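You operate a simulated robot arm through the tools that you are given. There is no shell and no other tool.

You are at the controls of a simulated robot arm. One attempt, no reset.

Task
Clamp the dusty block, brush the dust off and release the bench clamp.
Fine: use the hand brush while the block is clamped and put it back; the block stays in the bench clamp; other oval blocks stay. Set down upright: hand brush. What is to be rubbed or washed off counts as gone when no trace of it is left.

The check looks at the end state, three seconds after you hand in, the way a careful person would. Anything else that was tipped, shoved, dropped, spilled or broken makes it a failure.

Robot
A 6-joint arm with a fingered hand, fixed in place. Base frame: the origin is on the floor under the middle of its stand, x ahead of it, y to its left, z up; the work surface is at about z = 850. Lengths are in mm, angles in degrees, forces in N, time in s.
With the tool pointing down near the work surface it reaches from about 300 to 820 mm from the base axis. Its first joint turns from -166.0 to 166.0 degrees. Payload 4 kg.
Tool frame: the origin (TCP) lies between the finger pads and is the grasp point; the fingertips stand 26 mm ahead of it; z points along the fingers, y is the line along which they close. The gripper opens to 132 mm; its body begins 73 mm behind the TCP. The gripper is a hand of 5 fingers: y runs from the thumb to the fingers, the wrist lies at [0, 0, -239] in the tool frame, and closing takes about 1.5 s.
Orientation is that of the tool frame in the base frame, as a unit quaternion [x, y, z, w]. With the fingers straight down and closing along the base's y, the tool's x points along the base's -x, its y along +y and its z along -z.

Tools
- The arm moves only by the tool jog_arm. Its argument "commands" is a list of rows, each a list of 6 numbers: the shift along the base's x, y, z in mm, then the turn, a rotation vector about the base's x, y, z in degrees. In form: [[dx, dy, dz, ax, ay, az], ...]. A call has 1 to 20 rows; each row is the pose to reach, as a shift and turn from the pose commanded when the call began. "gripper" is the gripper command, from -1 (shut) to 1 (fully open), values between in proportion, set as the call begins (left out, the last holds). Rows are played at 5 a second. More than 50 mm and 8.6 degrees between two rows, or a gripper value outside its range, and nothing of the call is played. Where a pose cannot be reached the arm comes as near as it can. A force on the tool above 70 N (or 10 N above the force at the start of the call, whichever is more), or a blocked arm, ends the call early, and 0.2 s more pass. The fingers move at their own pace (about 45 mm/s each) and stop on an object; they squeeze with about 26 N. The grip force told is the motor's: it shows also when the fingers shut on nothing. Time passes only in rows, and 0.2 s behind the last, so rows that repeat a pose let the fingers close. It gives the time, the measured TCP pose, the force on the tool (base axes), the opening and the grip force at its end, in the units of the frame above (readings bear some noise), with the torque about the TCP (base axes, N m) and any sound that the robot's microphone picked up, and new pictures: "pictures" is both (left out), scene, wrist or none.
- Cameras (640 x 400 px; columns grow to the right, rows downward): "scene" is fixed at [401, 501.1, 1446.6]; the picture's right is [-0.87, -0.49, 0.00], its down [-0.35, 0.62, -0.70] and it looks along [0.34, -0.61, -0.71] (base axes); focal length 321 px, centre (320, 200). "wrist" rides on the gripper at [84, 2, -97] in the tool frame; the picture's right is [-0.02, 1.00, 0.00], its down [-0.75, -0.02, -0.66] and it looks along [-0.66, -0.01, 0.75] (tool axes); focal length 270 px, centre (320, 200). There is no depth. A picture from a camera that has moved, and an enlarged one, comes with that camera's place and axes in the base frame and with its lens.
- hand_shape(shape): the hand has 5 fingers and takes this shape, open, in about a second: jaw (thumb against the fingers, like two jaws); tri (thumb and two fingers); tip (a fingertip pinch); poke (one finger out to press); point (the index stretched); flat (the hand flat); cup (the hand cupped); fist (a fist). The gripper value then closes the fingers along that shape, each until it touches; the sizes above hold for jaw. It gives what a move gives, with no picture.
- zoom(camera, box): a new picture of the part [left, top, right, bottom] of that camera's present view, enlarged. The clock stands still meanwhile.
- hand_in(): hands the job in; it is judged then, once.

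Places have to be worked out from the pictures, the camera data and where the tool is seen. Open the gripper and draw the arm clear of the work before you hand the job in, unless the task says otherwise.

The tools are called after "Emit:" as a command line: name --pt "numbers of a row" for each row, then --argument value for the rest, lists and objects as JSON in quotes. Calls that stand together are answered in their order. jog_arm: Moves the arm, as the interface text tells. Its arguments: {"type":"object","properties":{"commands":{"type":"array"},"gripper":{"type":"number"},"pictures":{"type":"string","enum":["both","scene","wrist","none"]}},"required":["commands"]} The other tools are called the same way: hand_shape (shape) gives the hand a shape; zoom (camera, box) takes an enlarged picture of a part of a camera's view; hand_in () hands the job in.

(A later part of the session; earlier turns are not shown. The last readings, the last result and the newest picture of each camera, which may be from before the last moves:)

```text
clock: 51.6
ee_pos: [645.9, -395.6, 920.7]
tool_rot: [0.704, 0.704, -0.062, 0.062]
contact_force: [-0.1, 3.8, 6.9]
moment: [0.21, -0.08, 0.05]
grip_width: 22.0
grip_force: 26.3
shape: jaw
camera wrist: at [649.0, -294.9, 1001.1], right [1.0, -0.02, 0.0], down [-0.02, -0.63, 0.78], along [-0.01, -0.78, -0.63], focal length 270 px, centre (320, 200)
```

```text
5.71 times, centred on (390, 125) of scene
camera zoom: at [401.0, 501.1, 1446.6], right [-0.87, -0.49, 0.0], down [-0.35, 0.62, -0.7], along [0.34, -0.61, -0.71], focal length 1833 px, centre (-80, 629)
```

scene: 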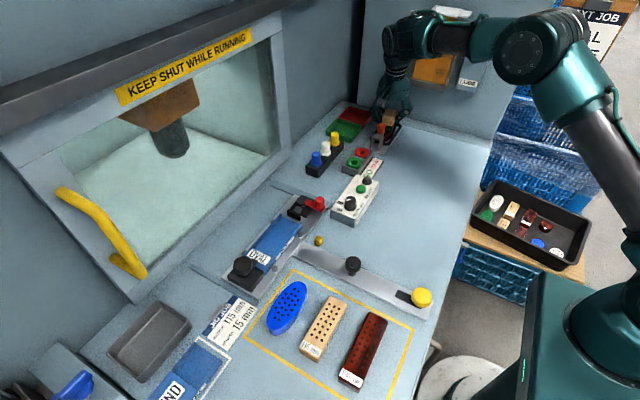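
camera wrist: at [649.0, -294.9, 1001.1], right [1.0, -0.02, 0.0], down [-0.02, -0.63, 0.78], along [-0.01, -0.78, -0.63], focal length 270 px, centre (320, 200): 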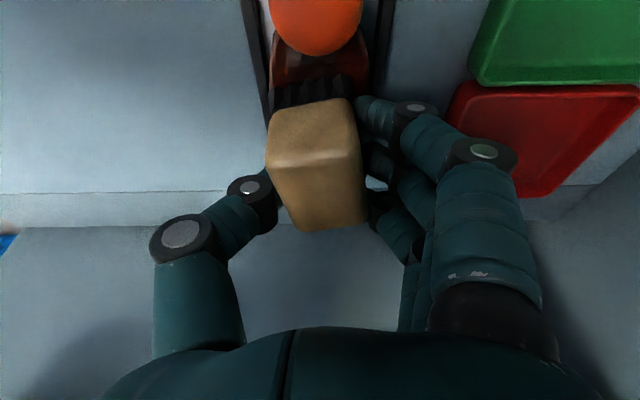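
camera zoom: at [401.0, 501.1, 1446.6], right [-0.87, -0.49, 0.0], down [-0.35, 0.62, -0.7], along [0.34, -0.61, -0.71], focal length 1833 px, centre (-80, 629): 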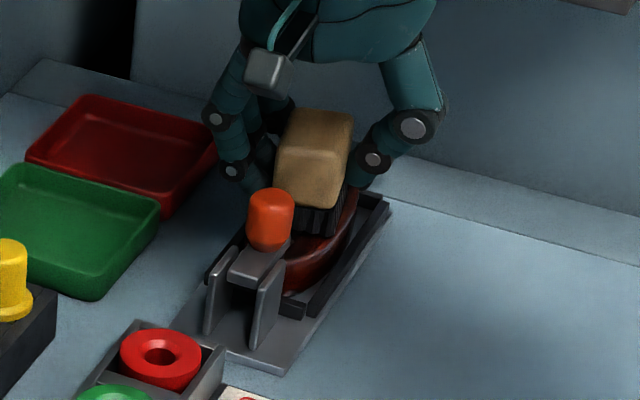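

I lift the brush to inspect the block's top.

Emit:
jog_arm --pt "0 0 15 0 0 0" --pt "0 0 35 0 0 0" --pt "0 0 55 0 0 0" --pt "0 0 70 0 0 0" --pt "0 0 70 0 0 0" --pictures "both"

Emit:
zoom --camera "scene" --box '[370, 110, 410, 150]'

Emit:
zoom --camera "wrist" --box '[220, 0, 420, 140]'

```text
clock: 52.8
ee_pos: [646.1, -396.7, 990.0]
tool_rot: [0.705, 0.704, -0.062, 0.061]
contact_force: [-0.4, -1.0, -0.8]
moment: [0.0, -0.02, 0.01]
grip_width: 21.4
grip_force: 25.2
shape: jaw
camera wrist: at [648.2, -296.2, 1070.6], right [1.0, -0.02, 0.0], down [-0.02, -0.63, 0.78], along [-0.01, -0.78, -0.63], focal length 270 px, centre (320, 200)
```

scene: 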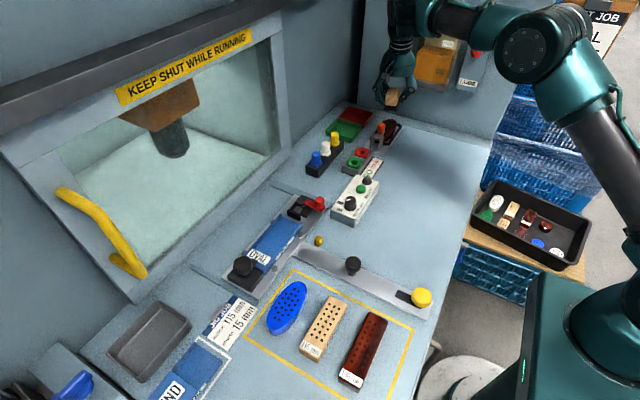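
wrist: 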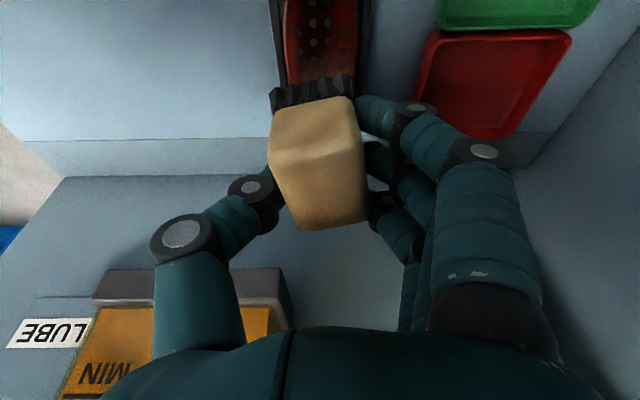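

```text
10.00 times, centred on (390, 130) of scene
camera zoom: at [401.0, 501.1, 1446.6], right [-0.87, -0.49, 0.0], down [-0.35, 0.62, -0.7], along [0.34, -0.61, -0.71], focal length 3208 px, centre (-380, 900)
```

zoom: 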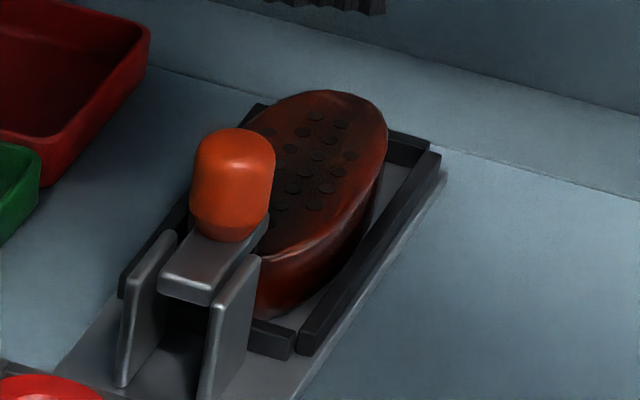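

```text
2.86 times, centred on (320, 70) of wrist
camera zoom: at [648.2, -296.2, 1070.6], right [1.0, -0.02, 0.0], down [-0.02, -0.63, 0.78], along [-0.01, -0.78, -0.63], focal length 772 px, centre (320, 571)
```

zoom: 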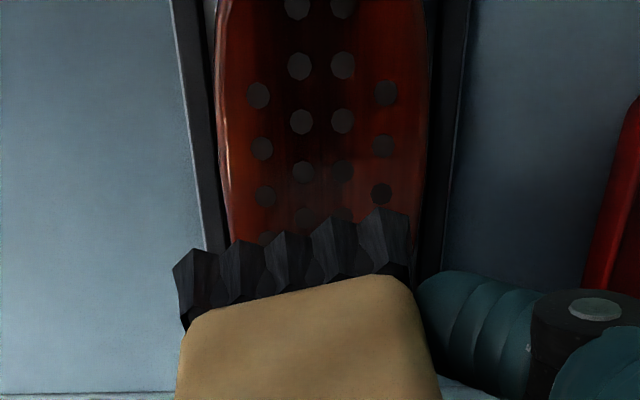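

The dust appears gone; I look closer for faint remnants before putting the brush back.

Emit:
zoom --camera "scene" --box '[384, 116, 402, 134]'

Emit:
zoom --camera "wrist" --box '[280, 0, 370, 100]'

```text
16.00 times, centred on (393, 125) of scene
camera zoom: at [401.0, 501.1, 1446.6], right [-0.87, -0.49, 0.0], down [-0.35, 0.62, -0.7], along [0.34, -0.61, -0.71], focal length 5134 px, centre (-848, 1400)
```

zoom: 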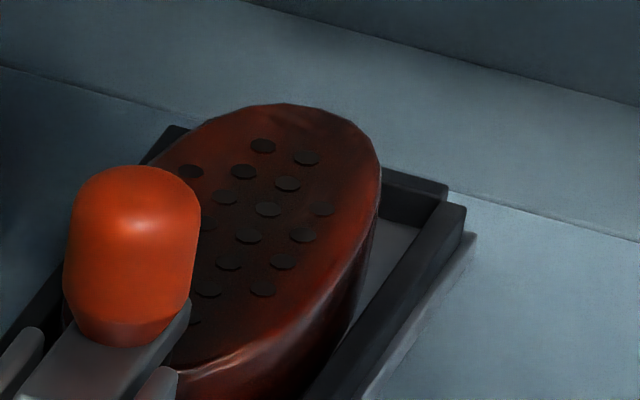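

```text
4.00 times, centred on (325, 50) of wrist
camera zoom: at [648.2, -296.2, 1070.6], right [1.0, -0.02, 0.0], down [-0.02, -0.63, 0.78], along [-0.01, -0.78, -0.63], focal length 1081 px, centre (300, 800)
```

zoom: 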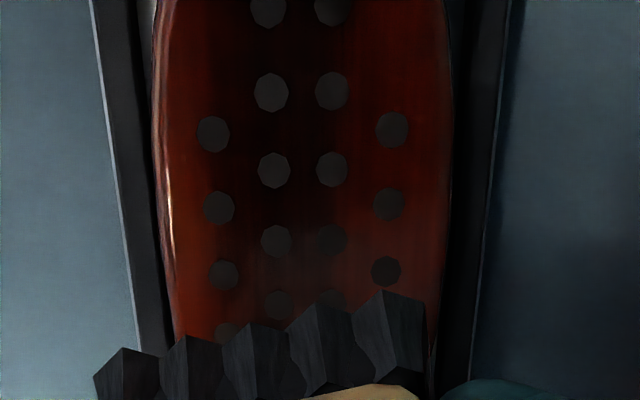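

There might be a faint haze near the centre. I'll shift the brush aside (+x) to get an unobstructed view of the whole block top.

Emit:
jog_arm --pt "15 5 10 0 0 0" --pt "35 10 20 0 0 0" --pt "55 15 30 0 0 0" --pt "55 15 30 0 0 0" --pictures "wrist"

Emit:
zoom --camera "wrist" --box '[170, 0, 320, 120]'

Emit:
zoom --camera "scene" --box '[384, 116, 402, 134]'

```text
clock: 53.8
ee_pos: [661.8, -385.7, 997.9]
tool_rot: [0.705, 0.704, -0.061, 0.063]
contact_force: [0.3, 0.5, -1.6]
moment: [0.01, -0.01, -0.02]
grip_width: 21.3
grip_force: 26.0
shape: jaw
out of reach, approached as far as the arm can: row 1, 2, 3, 4
camera wrist: at [662.8, -286.6, 1078.7], right [1.0, -0.02, 0.01], down [-0.02, -0.63, 0.78], along [-0.01, -0.78, -0.63], focal length 270 px, centre (320, 200)
```

wrist: 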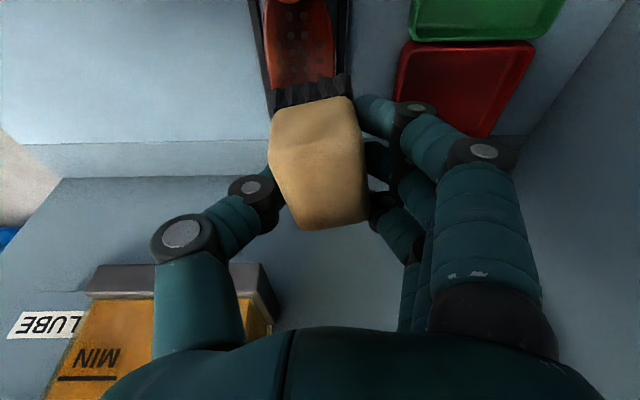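

```text
3.33 times, centred on (245, 60) of wrist
camera zoom: at [662.8, -286.6, 1078.7], right [1.0, -0.02, 0.01], down [-0.02, -0.63, 0.78], along [-0.01, -0.78, -0.63], focal length 901 px, centre (570, 667)
```

zoom: 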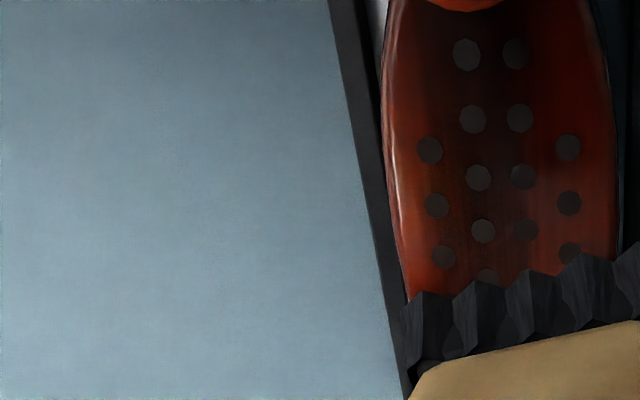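

```text
16.00 times, centred on (393, 125) of scene
camera zoom: at [401.0, 501.1, 1446.6], right [-0.87, -0.49, 0.0], down [-0.35, 0.62, -0.7], along [0.34, -0.61, -0.71], focal length 5134 px, centre (-848, 1400)
```

zoom: 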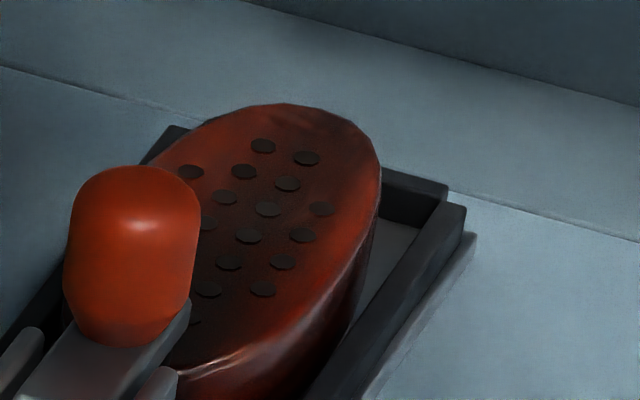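

The view shows the block nearly clean, but two holes near (653,-374) look slightly hazy, so I'll do another brushing round. I return above the block and lower to the same contact height.

Emit:
jog_arm --pt "-30 -8 -15 0 0 0" --pt "-55 -15 -30 0 0 0" --pt "-55 -15 -55 0 0 0" --pt "-55 -15 -78 0 0 0" --pt "-55 -15 -92 0 0 0" --pt "-55 -15 -98 0 0 0" --pt "-55 -15 -100 0 0 0" --pt "-55 -15 -100 0 0 0" --pictures "wrist"

```text
clock: 55.2
ee_pos: [611.9, -405.4, 912.5]
tool_rot: [0.706, 0.702, -0.059, 0.074]
contact_force: [-4.9, 3.0, 26.6]
moment: [0.71, -0.24, 0.11]
grip_width: 23.4
grip_force: 26.3
shape: jaw
stopped in row 7: the force on the tool passed its limit at 75 N (the readings are from after the stop); the commanded pose is now the measured one
camera wrist: at [613.1, -304.2, 991.9], right [1.0, -0.02, 0.03], down [-0.03, -0.62, 0.79], along [0.0, -0.79, -0.62], focal length 270 px, centre (320, 200)
```

wrist: 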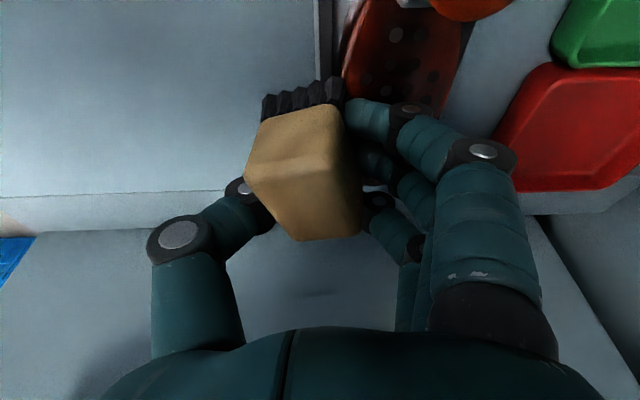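

The out-of-reach move had changed the reference, so I came down 37 mm too far in -x and pressed on the frame (75 N stop). I raise straight up immediately and inspect brush and block.

Emit:
jog_arm --pt "0 0 10 0 0 0" --pt "0 0 30 0 0 0" --pt "0 0 60 0 0 0" --pt "0 0 85 0 0 0" --pt "0 0 85 0 0 0" --pictures "both"

Emit:
zoom --camera "scene" --box '[370, 100, 420, 160]'

Emit:
zoom --camera "wrist" --box '[220, 0, 480, 260]'

Emit:
zoom --camera "scene" --box '[370, 60, 430, 130]'

```text
clock: 56.4
ee_pos: [611.3, -404.3, 991.9]
tool_rot: [0.705, 0.703, -0.06, 0.071]
contact_force: [0.2, 1.4, -2.5]
moment: [0.0, 0.03, 0.02]
grip_width: 20.5
grip_force: 25.9
shape: jaw
camera wrist: at [612.0, -302.8, 1072.4], right [1.0, -0.02, 0.02], down [-0.03, -0.62, 0.78], along [0.0, -0.78, -0.62], focal length 270 px, centre (320, 200)
```

scene: 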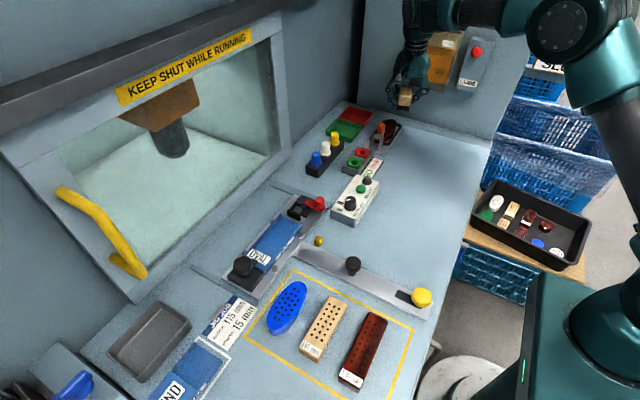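
wrist: 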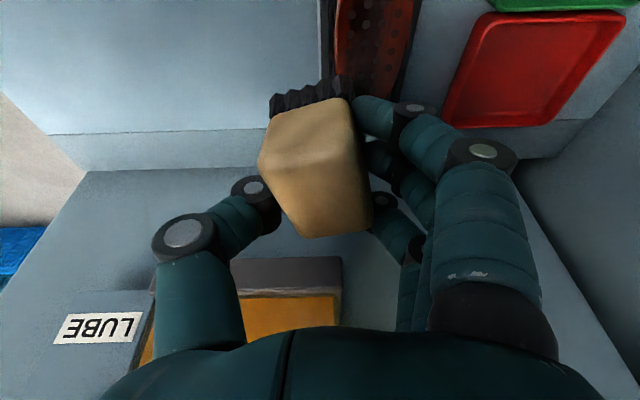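

```text
6.67 times, centred on (395, 130) of scene
camera zoom: at [401.0, 501.1, 1446.6], right [-0.87, -0.49, 0.0], down [-0.35, 0.62, -0.7], along [0.34, -0.61, -0.71], focal length 2139 px, centre (-180, 667)
```

zoom: 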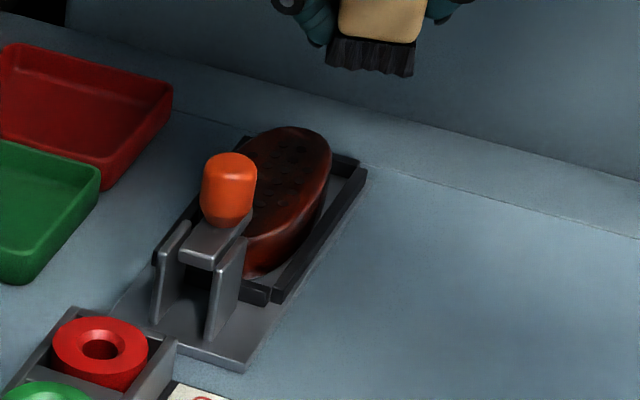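

```text
1.54 times, centred on (350, 130) of wrist
camera zoom: at [612.0, -302.8, 1072.4], right [1.0, -0.02, 0.02], down [-0.03, -0.62, 0.78], along [0.0, -0.78, -0.62], focal length 416 px, centre (274, 308)
```

zoom: 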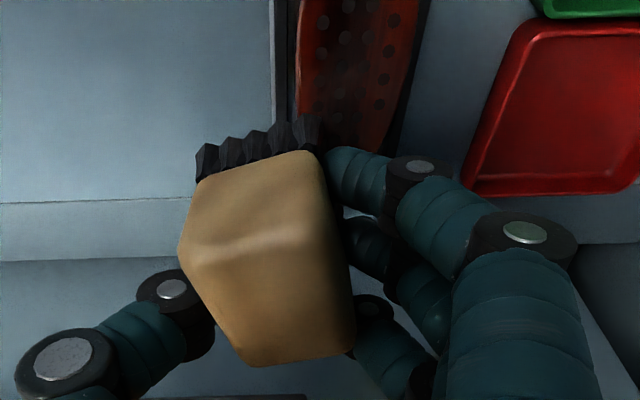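

```text
5.71 times, centred on (400, 95) of scene
camera zoom: at [401.0, 501.1, 1446.6], right [-0.87, -0.49, 0.0], down [-0.35, 0.62, -0.7], along [0.34, -0.61, -0.71], focal length 1833 px, centre (-137, 800)
```

zoom: 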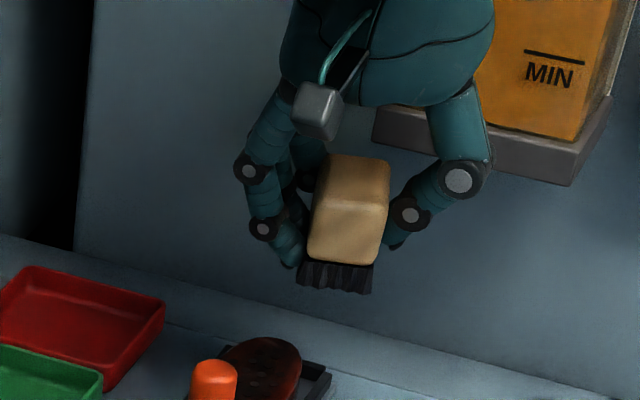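

Brush is still in hand, though yawed about 15–18°. The palm is close to the dispenser here, so I move +y first, then look carefully at the block again.

Emit:
jog_arm --pt "0 15 2 0 0 0" --pt "0 30 5 0 0 0" --pt "0 30 5 0 0 0" --pictures "wrist"

Emit:
zoom --camera "wrist" --box '[320, 0, 420, 100]'

Emit:
zoom --camera "scene" --box '[384, 116, 402, 134]'

```text
clock: 57.2
ee_pos: [611.3, -373.5, 997.7]
tool_rot: [0.705, 0.703, -0.06, 0.071]
contact_force: [0.8, 0.1, -0.8]
moment: [0.0, -0.03, 0.03]
grip_width: 20.6
grip_force: 26.1
shape: jaw
camera wrist: at [612.3, -274.4, 1077.6], right [1.0, -0.02, 0.02], down [-0.03, -0.62, 0.79], along [0.0, -0.79, -0.62], focal length 270 px, centre (320, 200)
```

wrist: 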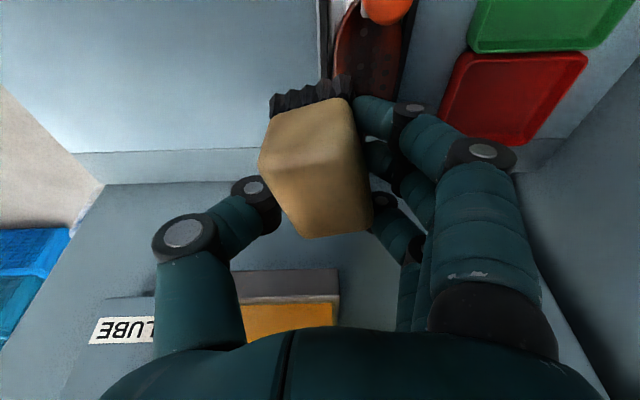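

```text
4.00 times, centred on (370, 50) of wrist
camera zoom: at [612.3, -274.4, 1077.6], right [1.0, -0.02, 0.02], down [-0.03, -0.62, 0.79], along [0.0, -0.79, -0.62], focal length 1081 px, centre (120, 800)
```

zoom: 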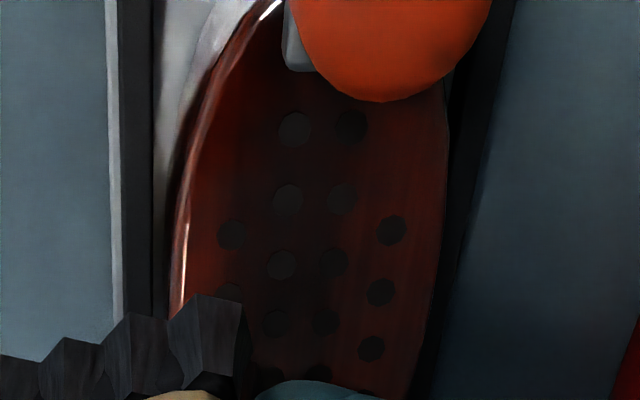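

```text
16.00 times, centred on (393, 125) of scene
camera zoom: at [401.0, 501.1, 1446.6], right [-0.87, -0.49, 0.0], down [-0.35, 0.62, -0.7], along [0.34, -0.61, -0.71], focal length 5134 px, centre (-848, 1400)
```

zoom: 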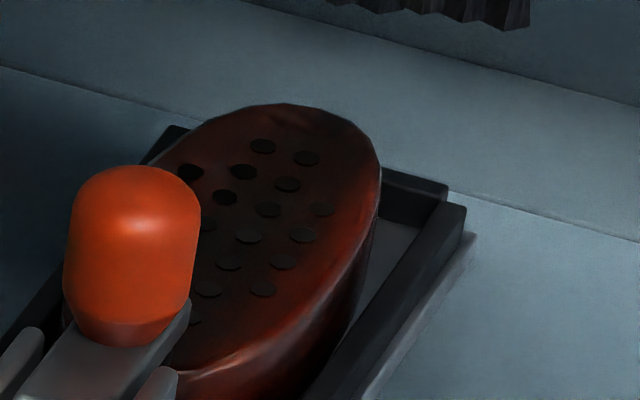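

The block hasn't moved and looks clean (the earlier sheen shifts with the view, so it was a reflection). Now I examine how the brush sits in the hand before putting it back.

Emit:
zoom --camera "wrist" --box '[230, 60, 430, 260]'

Emit:
zoom --camera "scene" --box '[385, 70, 425, 120]'

```text
2.00 times, centred on (330, 160) of wrist
camera zoom: at [612.3, -274.4, 1077.6], right [1.0, -0.02, 0.02], down [-0.03, -0.62, 0.79], along [0.0, -0.79, -0.62], focal length 541 px, centre (300, 280)
```

zoom: 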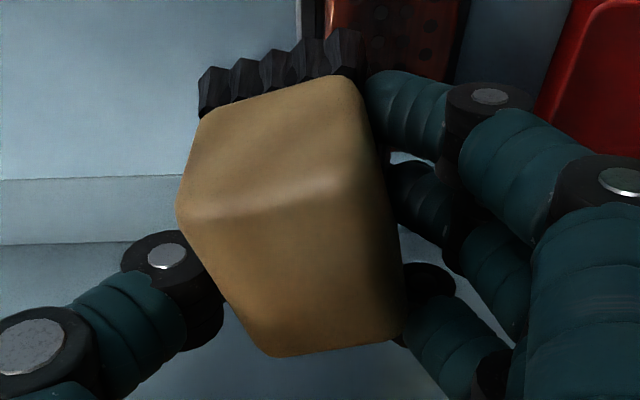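

```text
8.00 times, centred on (405, 95) of scene
camera zoom: at [401.0, 501.1, 1446.6], right [-0.87, -0.49, 0.0], down [-0.35, 0.62, -0.7], along [0.34, -0.61, -0.71], focal length 2567 px, centre (-360, 1040)
```

zoom: 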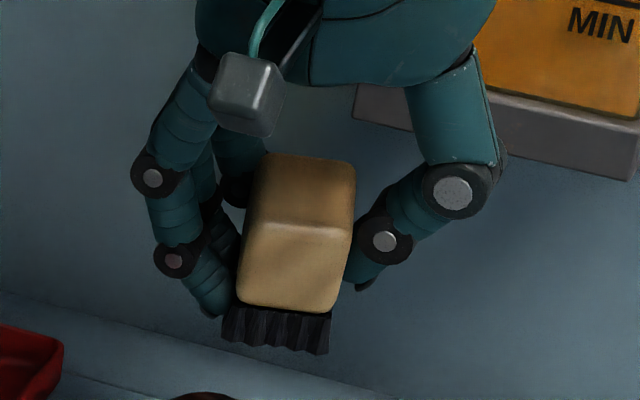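

The brush is level but yawed about 16° in the hand. I'll carry it back over its original spot (centre about (525,-299)) and turn the hand -16° so it lines up with its original orientation.

Emit:
jog_arm --pt "-15 15 0 0 0 -4" --pt "-40 35 0 0 0 -8" --pt "-65 55 0 0.3 0.5 -12" --pt "-85 65 -5 0.6 0.9 -16" --pt "-91 68 -10 0.6 0.9 -16" --pt "-91 68 -30 0.6 0.9 -16" --pt "-91 68 -50 0.6 0.9 -16" --pt "-91 68 -50 0.6 0.9 -16"

Emit:
zoom --camera "scene" --box '[375, 90, 445, 170]'

Emit:
zoom --camera "wrist" --box '[230, 60, 430, 260]'

```text
clock: 59.0
ee_pos: [520.0, -308.0, 947.6]
tool_rot: [0.796, 0.599, -0.07, 0.053]
contact_force: [0.3, 0.4, -1.3]
moment: [0.01, 0.01, -0.03]
grip_width: 20.3
grip_force: 26.1
shape: jaw
camera wrist: at [549.4, -212.0, 1029.7], right [0.95, -0.3, 0.0], down [-0.19, -0.6, 0.78], along [-0.23, -0.75, -0.63], focal length 270 px, centre (320, 200)
```

scene: 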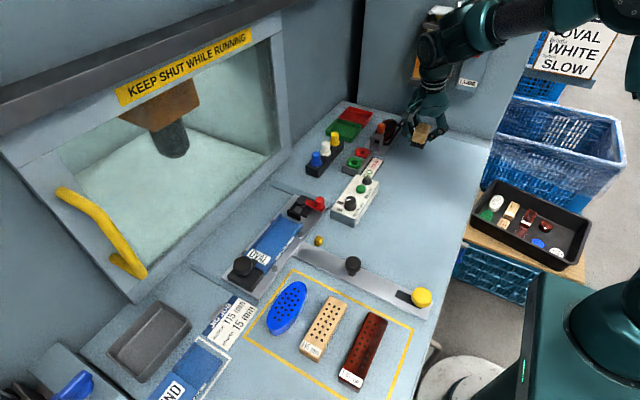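
wrist: 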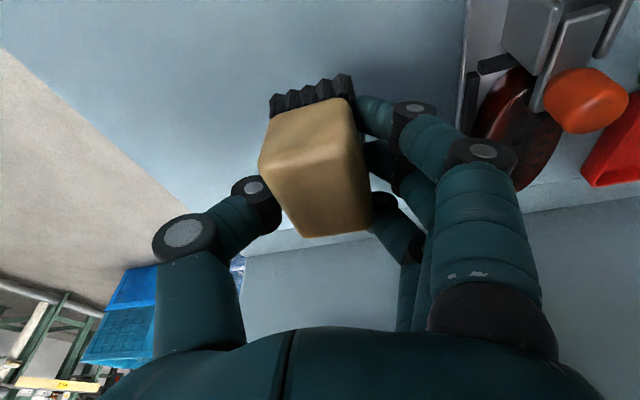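

```text
5.00 times, centred on (410, 130) of scene
camera zoom: at [401.0, 501.1, 1446.6], right [-0.87, -0.49, 0.0], down [-0.35, 0.62, -0.7], along [0.34, -0.61, -0.71], focal length 1604 px, centre (-130, 550)
```

zoom: 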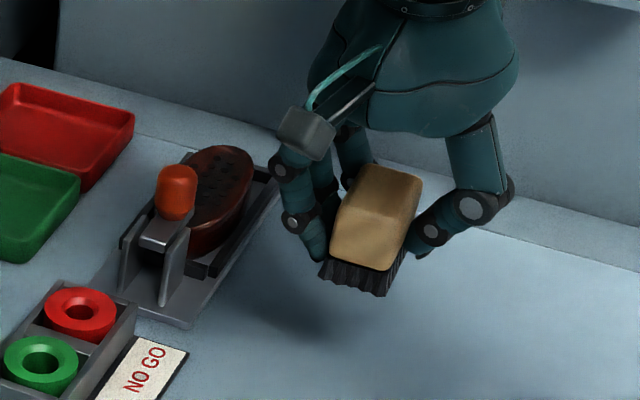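

```text
2.00 times, centred on (330, 160) of wrist
camera zoom: at [549.4, -212.0, 1029.7], right [0.95, -0.3, 0.0], down [-0.19, -0.6, 0.78], along [-0.23, -0.75, -0.63], focal length 541 px, centre (300, 280)
```

zoom: 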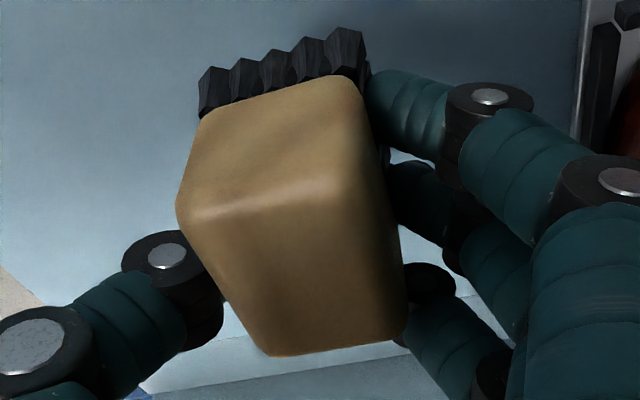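

The brush is lined up again with its original place and orientation, bristles about 58 mm above the bench. I lower it, easing in at the end.

Emit:
jog_arm --pt "1 1 -15 0 0 0" --pt "1 1 -30 0 0 0" --pt "1 1 -42 0 0 0" --pt "1 1 -50 0 0 0" --pt "1 1 -54 0 0 0" --pt "1 1 -54 0 0 0"

Emit:
zoom --camera "scene" --box '[375, 90, 445, 170]'

```text
clock: 60.4
ee_pos: [521.4, -307.0, 893.9]
tool_rot: [0.796, 0.599, -0.07, 0.053]
contact_force: [0.5, 0.4, -0.7]
moment: [-0.02, 0.01, -0.02]
grip_width: 20.4
grip_force: 25.8
shape: jaw
camera wrist: at [551.2, -211.8, 974.4], right [0.95, -0.3, 0.0], down [-0.19, -0.6, 0.78], along [-0.23, -0.75, -0.63], focal length 270 px, centre (320, 200)
```

scene: 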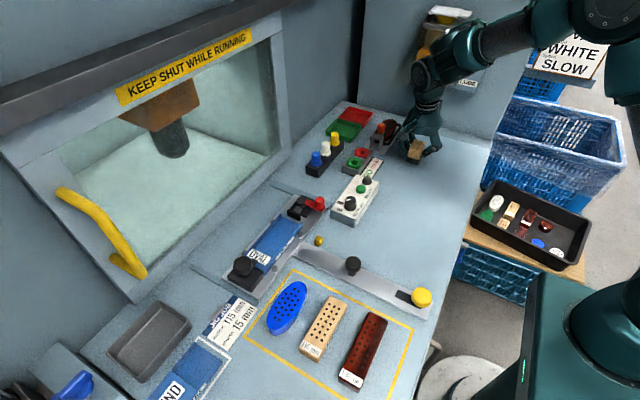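
wrist: 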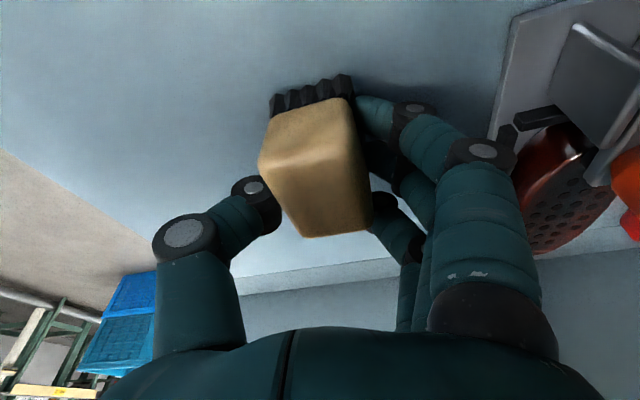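

```text
5.00 times, centred on (410, 130) of scene
camera zoom: at [401.0, 501.1, 1446.6], right [-0.87, -0.49, 0.0], down [-0.35, 0.62, -0.7], along [0.34, -0.61, -0.71], focal length 1604 px, centre (-130, 550)
```

zoom: 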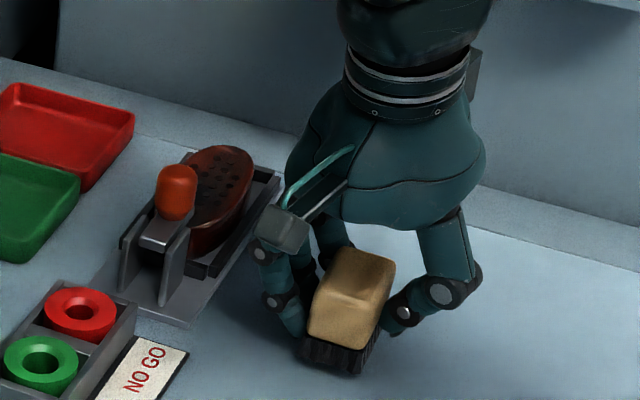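

No contact yet; the bristles are only a few mm above the bench. I lower another 4 mm in small steps.

Emit:
jog_arm --pt "0 0 -1 0 0 0" --pt "0 0 -2 0 0 0" --pt "0 0 -3 0 0 0" --pt "0 0 -4 0 0 0" --pt "0 0 -4 0 0 0" --pictures "none"

Emit:
zoom --camera "scene" --box '[395, 130, 435, 170]'

```text
clock: 61.6
ee_pos: [522.1, -306.4, 891.1]
tool_rot: [0.796, 0.599, -0.071, 0.053]
contact_force: [0.4, 0.2, -0.9]
moment: [0.0, -0.02, 0.02]
grip_width: 20.4
grip_force: 26.0
shape: jaw
```

```text
10.00 times, centred on (415, 150) of scene
camera zoom: at [401.0, 501.1, 1446.6], right [-0.87, -0.49, 0.0], down [-0.35, 0.62, -0.7], along [0.34, -0.61, -0.71], focal length 3208 px, centre (-630, 700)
```

zoom: 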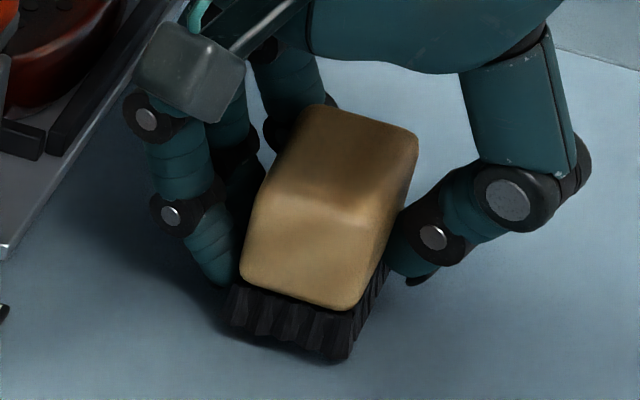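

Emit:
jog_arm --pt "0 0 -1 0 0 0" --pt "0 0 -2 0 0 0" --pt "0 0 -2 0 0 0" --pictures "none"

```text
clock: 62.4
ee_pos: [522.2, -306.8, 890.1]
tool_rot: [0.797, 0.598, -0.071, 0.053]
contact_force: [0.1, -0.4, -1.1]
moment: [-0.02, -0.01, -0.02]
grip_width: 20.3
grip_force: 25.4
shape: jaw
```

Still no contact (force unchanged), so I lower a further 2 mm.

Emit:
jog_arm --pt "0 0 -1 0 0 0" --pt "0 0 -2 0 0 0" --pt "0 0 -2 0 0 0" --pictures "none"

Emit:
zoom --camera "scene" --box '[395, 130, 435, 170]'

```text
clock: 63.2
ee_pos: [522.3, -306.2, 886.4]
tool_rot: [0.796, 0.598, -0.07, 0.054]
contact_force: [1.5, 0.1, -1.0]
moment: [0.0, 0.0, 0.01]
grip_width: 20.6
grip_force: 26.1
shape: jaw
```

```text
10.00 times, centred on (415, 150) of scene
camera zoom: at [401.0, 501.1, 1446.6], right [-0.87, -0.49, 0.0], down [-0.35, 0.62, -0.7], along [0.34, -0.61, -0.71], focal length 3208 px, centre (-630, 700)
```

zoom: 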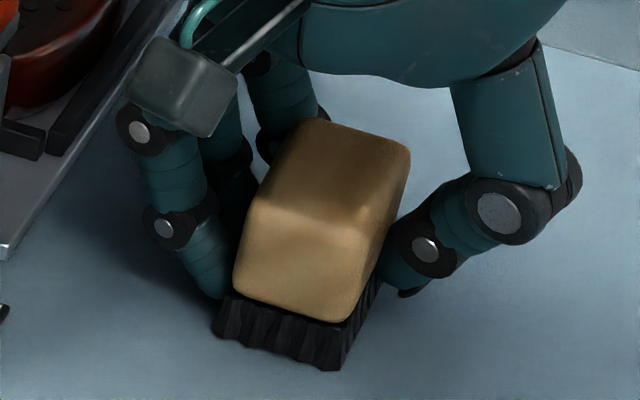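

Emit:
jog_arm --pt "0 0 -1 0 0 0" --pt "0 0 -2 0 0 0" --pt "0 0 -2 0 0 0" --pictures "none"

```text
clock: 64.0
ee_pos: [522.5, -307.3, 883.6]
tool_rot: [0.796, 0.6, -0.07, 0.053]
contact_force: [0.7, -0.6, 0.9]
moment: [0.05, 0.04, -0.04]
grip_width: 20.6
grip_force: 25.8
shape: jaw
```

Contact starts (force turned to +0.9 N). One more millimetre, then I check the picture and open.

Emit:
jog_arm --pt "0 0 -1 0 0 0" --pt "0 0 -1 0 0 0" --pictures "wrist"

Emit:
zoom --camera "scene" --box '[395, 130, 435, 170]'

```text
clock: 64.6
ee_pos: [522.7, -305.1, 883.3]
tool_rot: [0.796, 0.599, -0.071, 0.053]
contact_force: [0.8, -0.9, 2.1]
moment: [0.09, -0.02, 0.01]
grip_width: 20.9
grip_force: 26.4
shape: jaw
camera wrist: at [552.3, -209.9, 964.5], right [0.95, -0.3, 0.0], down [-0.19, -0.6, 0.78], along [-0.23, -0.75, -0.63], focal length 270 px, centre (320, 200)
```

wrist: 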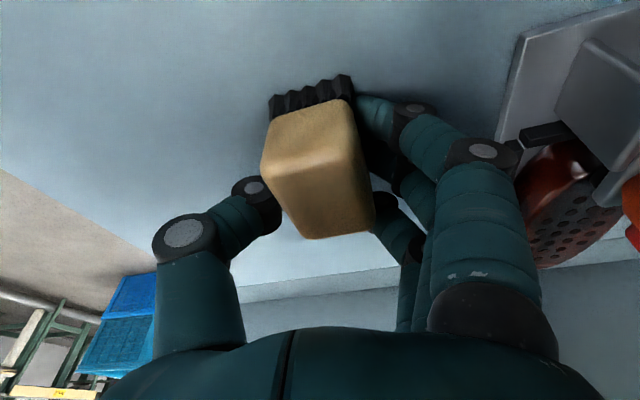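

```text
10.00 times, centred on (415, 150) of scene
camera zoom: at [401.0, 501.1, 1446.6], right [-0.87, -0.49, 0.0], down [-0.35, 0.62, -0.7], along [0.34, -0.61, -0.71], focal length 3208 px, centre (-630, 700)
```

zoom: 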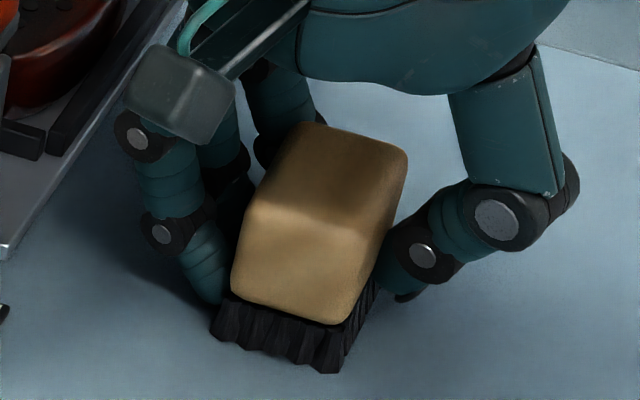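

Gentle contact (2 N). By comparison with the starting picture it sits about 3 mm in x and 8 mm in y off its original spot, so I lift 5 mm, correct this, and set it down again.

Emit:
jog_arm --pt "0 0 3 0 0 0" --pt "0 0 6 0 0 0" --pt "-2 -4 6 0 0 0" --pt "-3 -8 6 0 0 0" --pt "-3 -8 3 0 0 0" --pt "-3 -8 1 0 0 0" --pt "-3 -8 0 0 0 0" --pt "-3 -8 0 0 0 0" --pictures "wrist"

Emit:
zoom --camera "scene" --box '[395, 130, 435, 170]'

```text
clock: 66.4
ee_pos: [518.2, -313.5, 883.5]
tool_rot: [0.796, 0.598, -0.07, 0.053]
contact_force: [-0.9, -1.6, 3.1]
moment: [0.08, -0.07, -0.06]
grip_width: 20.7
grip_force: 26.1
shape: jaw
camera wrist: at [548.5, -218.3, 964.5], right [0.95, -0.3, 0.0], down [-0.19, -0.6, 0.78], along [-0.23, -0.75, -0.63], focal length 270 px, centre (320, 200)
```

wrist: 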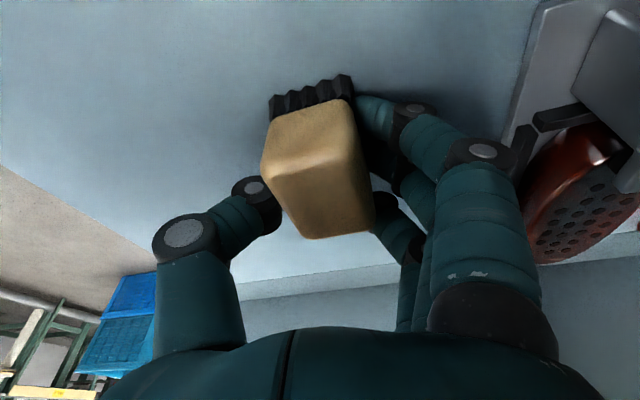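

```text
10.00 times, centred on (415, 150) of scene
camera zoom: at [401.0, 501.1, 1446.6], right [-0.87, -0.49, 0.0], down [-0.35, 0.62, -0.7], along [0.34, -0.61, -0.71], focal length 3208 px, centre (-630, 700)
```

zoom: 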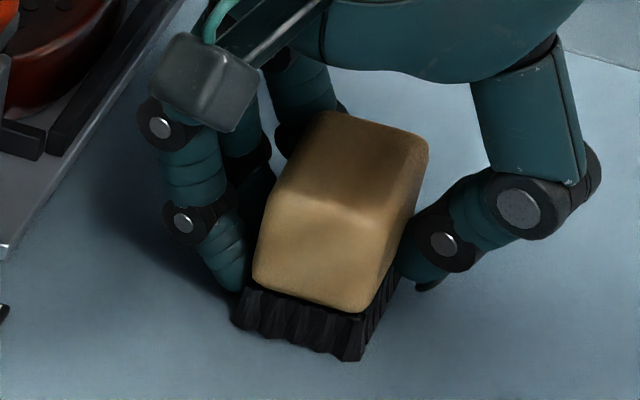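

The brush stands on its original spot with 3 N contact. I open the hand part-way to release it.

Emit:
jog_arm --pt "0 0 0 0 0 0" --pt "0 0 0 0 0 0" --pt "0 0 0 0 0 0" --pt "0 0 0 0 0 0" --pt "0 0 0 0 0 0" --pt "0 0 0 0 0 0" --gripper 0.2 --pictures "wrist"

Emit:
zoom --camera "scene" --box '[395, 130, 435, 170]'

Emit:
zoom --camera "wrist" --box '[180, 60, 500, 260]'

```text
clock: 67.8
ee_pos: [518.9, -314.3, 882.6]
tool_rot: [0.796, 0.599, -0.071, 0.053]
contact_force: [-0.5, 0.3, 3.1]
moment: [0.08, -0.18, 0.04]
grip_width: 78.0
grip_force: 0.1
shape: jaw
camera wrist: at [548.4, -218.2, 964.3], right [0.95, -0.3, 0.0], down [-0.19, -0.6, 0.78], along [-0.23, -0.75, -0.63], focal length 270 px, centre (320, 200)
```

wrist: 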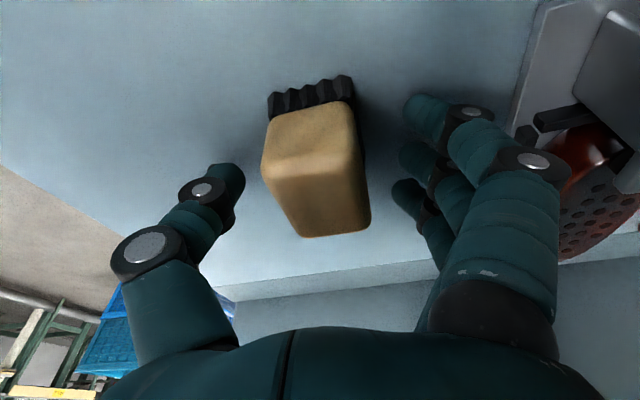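

```text
10.00 times, centred on (415, 150) of scene
camera zoom: at [401.0, 501.1, 1446.6], right [-0.87, -0.49, 0.0], down [-0.35, 0.62, -0.7], along [0.34, -0.61, -0.71], focal length 3208 px, centre (-630, 700)
```

zoom: 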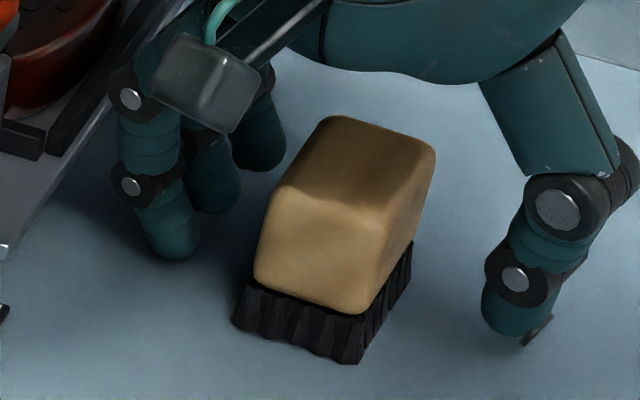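

```text
2.00 times, centred on (340, 160) of wrist
camera zoom: at [548.4, -218.2, 964.3], right [0.95, -0.3, 0.0], down [-0.19, -0.6, 0.78], along [-0.23, -0.75, -0.63], focal length 541 px, centre (280, 280)
```

zoom: 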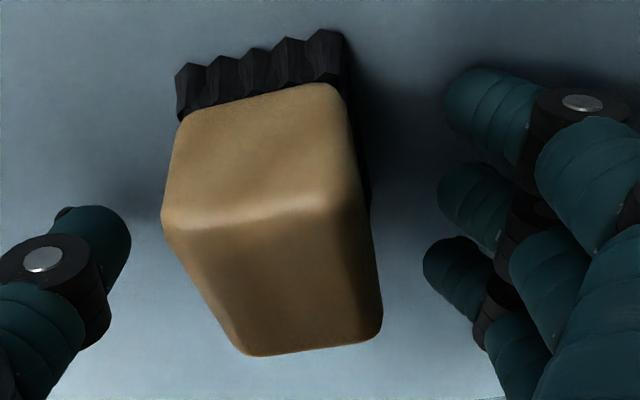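

The brush stands upright and is free. I rise straight up, well clear, opening the hand further only once above it.

Emit:
jog_arm --pt "0 0 8 0 0 0" --pt "0 0 25 0 0 0" --pt "0 0 55 0 0 0" --pt "0 0 90 0 0 0" --pt "0 0 120 0 0 0" --pt "0 0 135 0 0 0" --pt "0 0 135 0 0 0"

Emit:
zoom --camera "scene" --box '[365, 105, 435, 175]'

Emit:
zoom --camera "wrist" --box '[400, 0, 600, 150]'

```text
clock: 69.4
ee_pos: [520.3, -313.2, 1018.6]
tool_rot: [0.796, 0.599, -0.071, 0.054]
contact_force: [0.6, -1.2, 0.2]
moment: [-0.01, 0.0, -0.03]
grip_width: 78.9
grip_force: 0.1
shape: jaw
camera wrist: at [549.1, -218.0, 1099.9], right [0.95, -0.3, 0.0], down [-0.19, -0.6, 0.78], along [-0.23, -0.75, -0.63], focal length 270 px, centre (320, 200)
```

scene: 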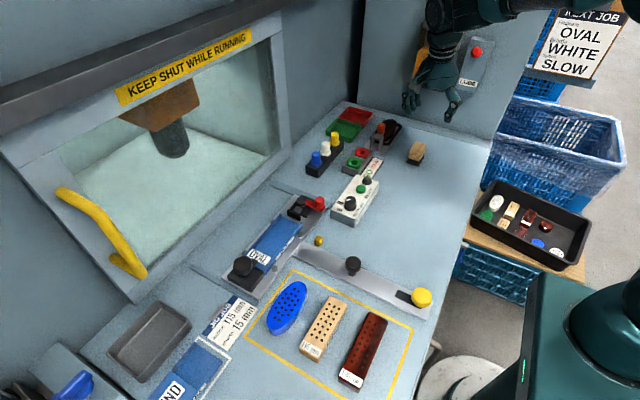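
wrist: 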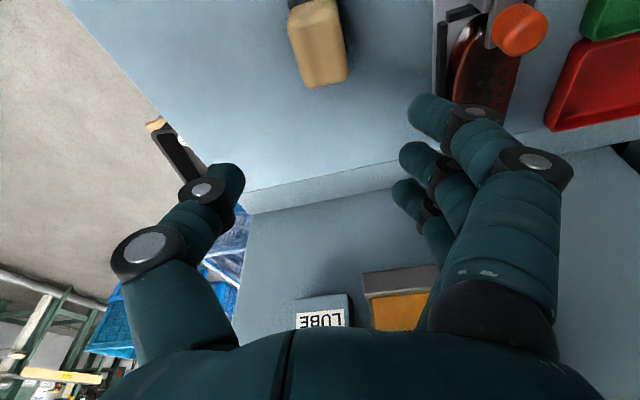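

```text
5.71 times, centred on (400, 140) of scene
camera zoom: at [401.0, 501.1, 1446.6], right [-0.87, -0.49, 0.0], down [-0.35, 0.62, -0.7], along [0.34, -0.61, -0.71], focal length 1833 px, centre (-137, 543)
```

zoom: 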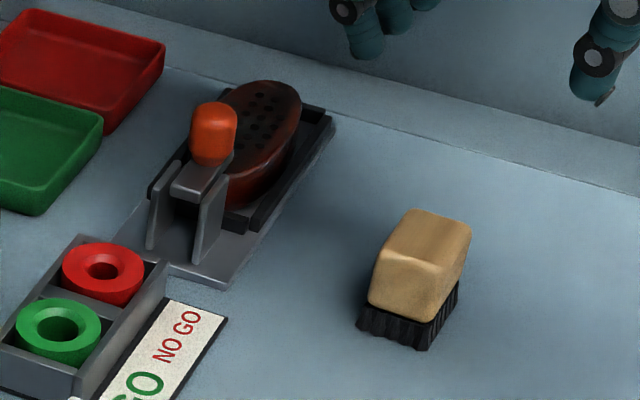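

```text
2.67 times, centred on (500, 75) of wrist
camera zoom: at [549.1, -218.0, 1099.9], right [0.95, -0.3, 0.0], down [-0.19, -0.6, 0.78], along [-0.23, -0.75, -0.63], focal length 721 px, centre (-160, 533)
```

zoom: 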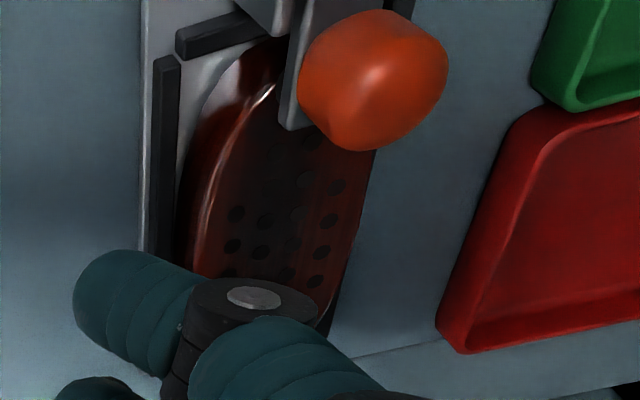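

The brush stands upright in its place and the block looks clean. Now I'll undo the hand's tilt and yaw, moving slightly +y, to prepare for releasing the lever.

Emit:
jog_arm --pt "0 10 5 2.5 -0.3 4" --pt "0 20 10 5 -0.7 8" --pt "5 30 20 7.5 -1 12" --pt "10 40 30 10 -1.4 16" --pt "10 40 30 10 -1.4 16" --pictures "none"

Emit:
jog_arm --pt "10 0 5 0 0 8" --pt "20 0 5 0 0 16" --pt "30 0 5 0 0 24" --pt "40 0 5 0 0 32" --pt "50 -5 5 0 0 40" --pt "60 -10 5 0 0 48" --pt "70 -15 5 0 0 56" --pt "80 -20 5 0 0 64" --pt "85 -25 5 0 0 72" --pt "90 -30 5 0 0 80" --pt "95 -35 5 0 0 86" --pt "100 -40 5 0 0 90" --pt "100 -40 5 0 0 90" --pictures "both"

Emit:
zoom --camera "wrist" --box '[180, 60, 400, 230]'

```text
clock: 70.6
ee_pos: [529.5, -273.5, 1047.8]
tool_rot: [0.707, 0.707, -0.001, -0.001]
contact_force: [0.5, 0.4, -0.2]
moment: [0.01, -0.02, 0.03]
grip_width: 78.9
grip_force: 0.2
shape: jaw
```

```text
clock: 73.4
ee_pos: [629.6, -313.9, 1052.8]
tool_rot: [0.0, 1.0, 0.0, 0.001]
contact_force: [0.4, 0.0, 0.6]
moment: [0.01, 0.0, 0.02]
grip_width: 78.9
grip_force: 0.1
shape: jaw
camera wrist: at [545.3, -311.9, 1150.5], right [0.02, 1.0, 0.0], down [0.75, -0.01, 0.66], along [0.66, -0.01, -0.75], focal length 270 px, centre (320, 200)
```

scene: 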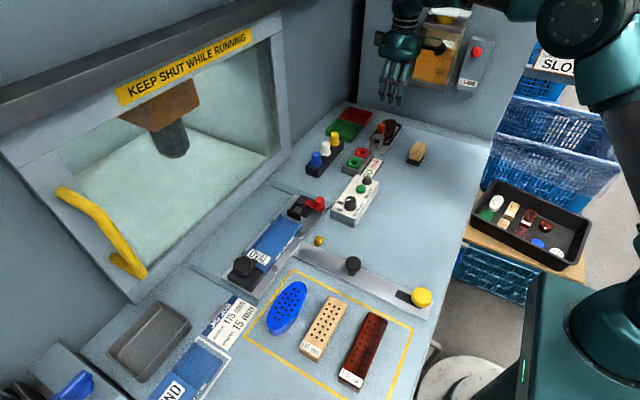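
wrist: 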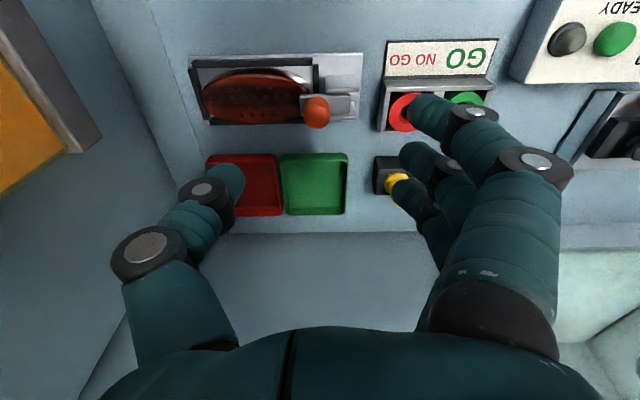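

```text
2.35 times, centred on (290, 145) of wrist
camera zoom: at [545.3, -311.9, 1150.5], right [0.02, 1.0, 0.0], down [0.75, -0.01, 0.66], along [0.66, -0.01, -0.75], focal length 636 px, centre (391, 329)
```

zoom: 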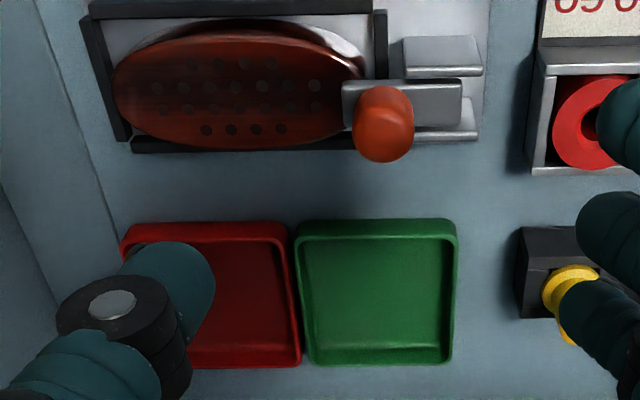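

The whole block top is in view now; I zoom in tightly for any remaining dust before releasing the clamp.

Emit:
zoom --camera "wrist" --box '[195, 60, 315, 130]'

Emit:
zoom --camera "scene" --box '[380, 112, 406, 138]'

```text
5.33 times, centred on (255, 95) of wrist
camera zoom: at [545.3, -311.9, 1150.5], right [0.02, 1.0, 0.0], down [0.75, -0.01, 0.66], along [0.66, -0.01, -0.75], focal length 1442 px, centre (667, 760)
```

zoom: 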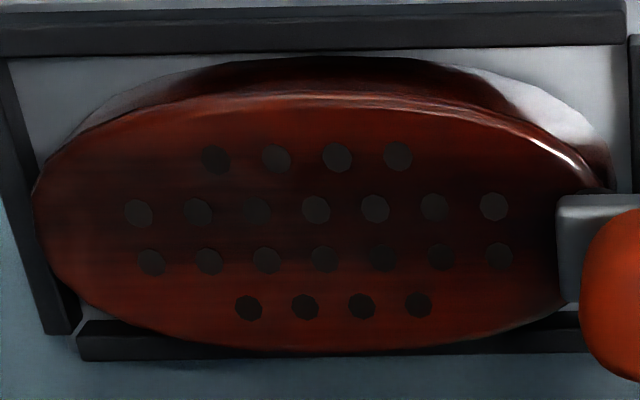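

```text
15.38 times, centred on (393, 125) of scene
camera zoom: at [401.0, 501.1, 1446.6], right [-0.87, -0.49, 0.0], down [-0.35, 0.62, -0.7], along [0.34, -0.61, -0.71], focal length 4936 px, centre (-803, 1354)
```

zoom: 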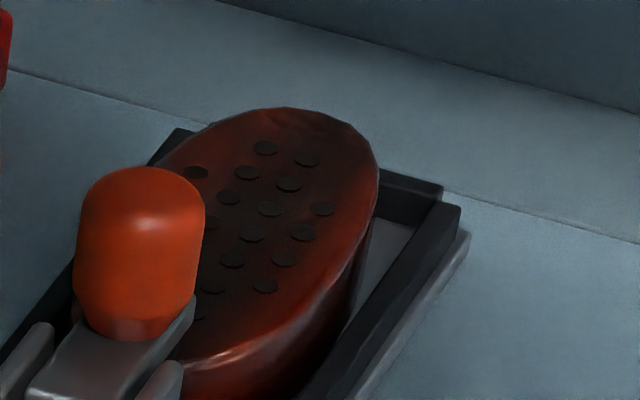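

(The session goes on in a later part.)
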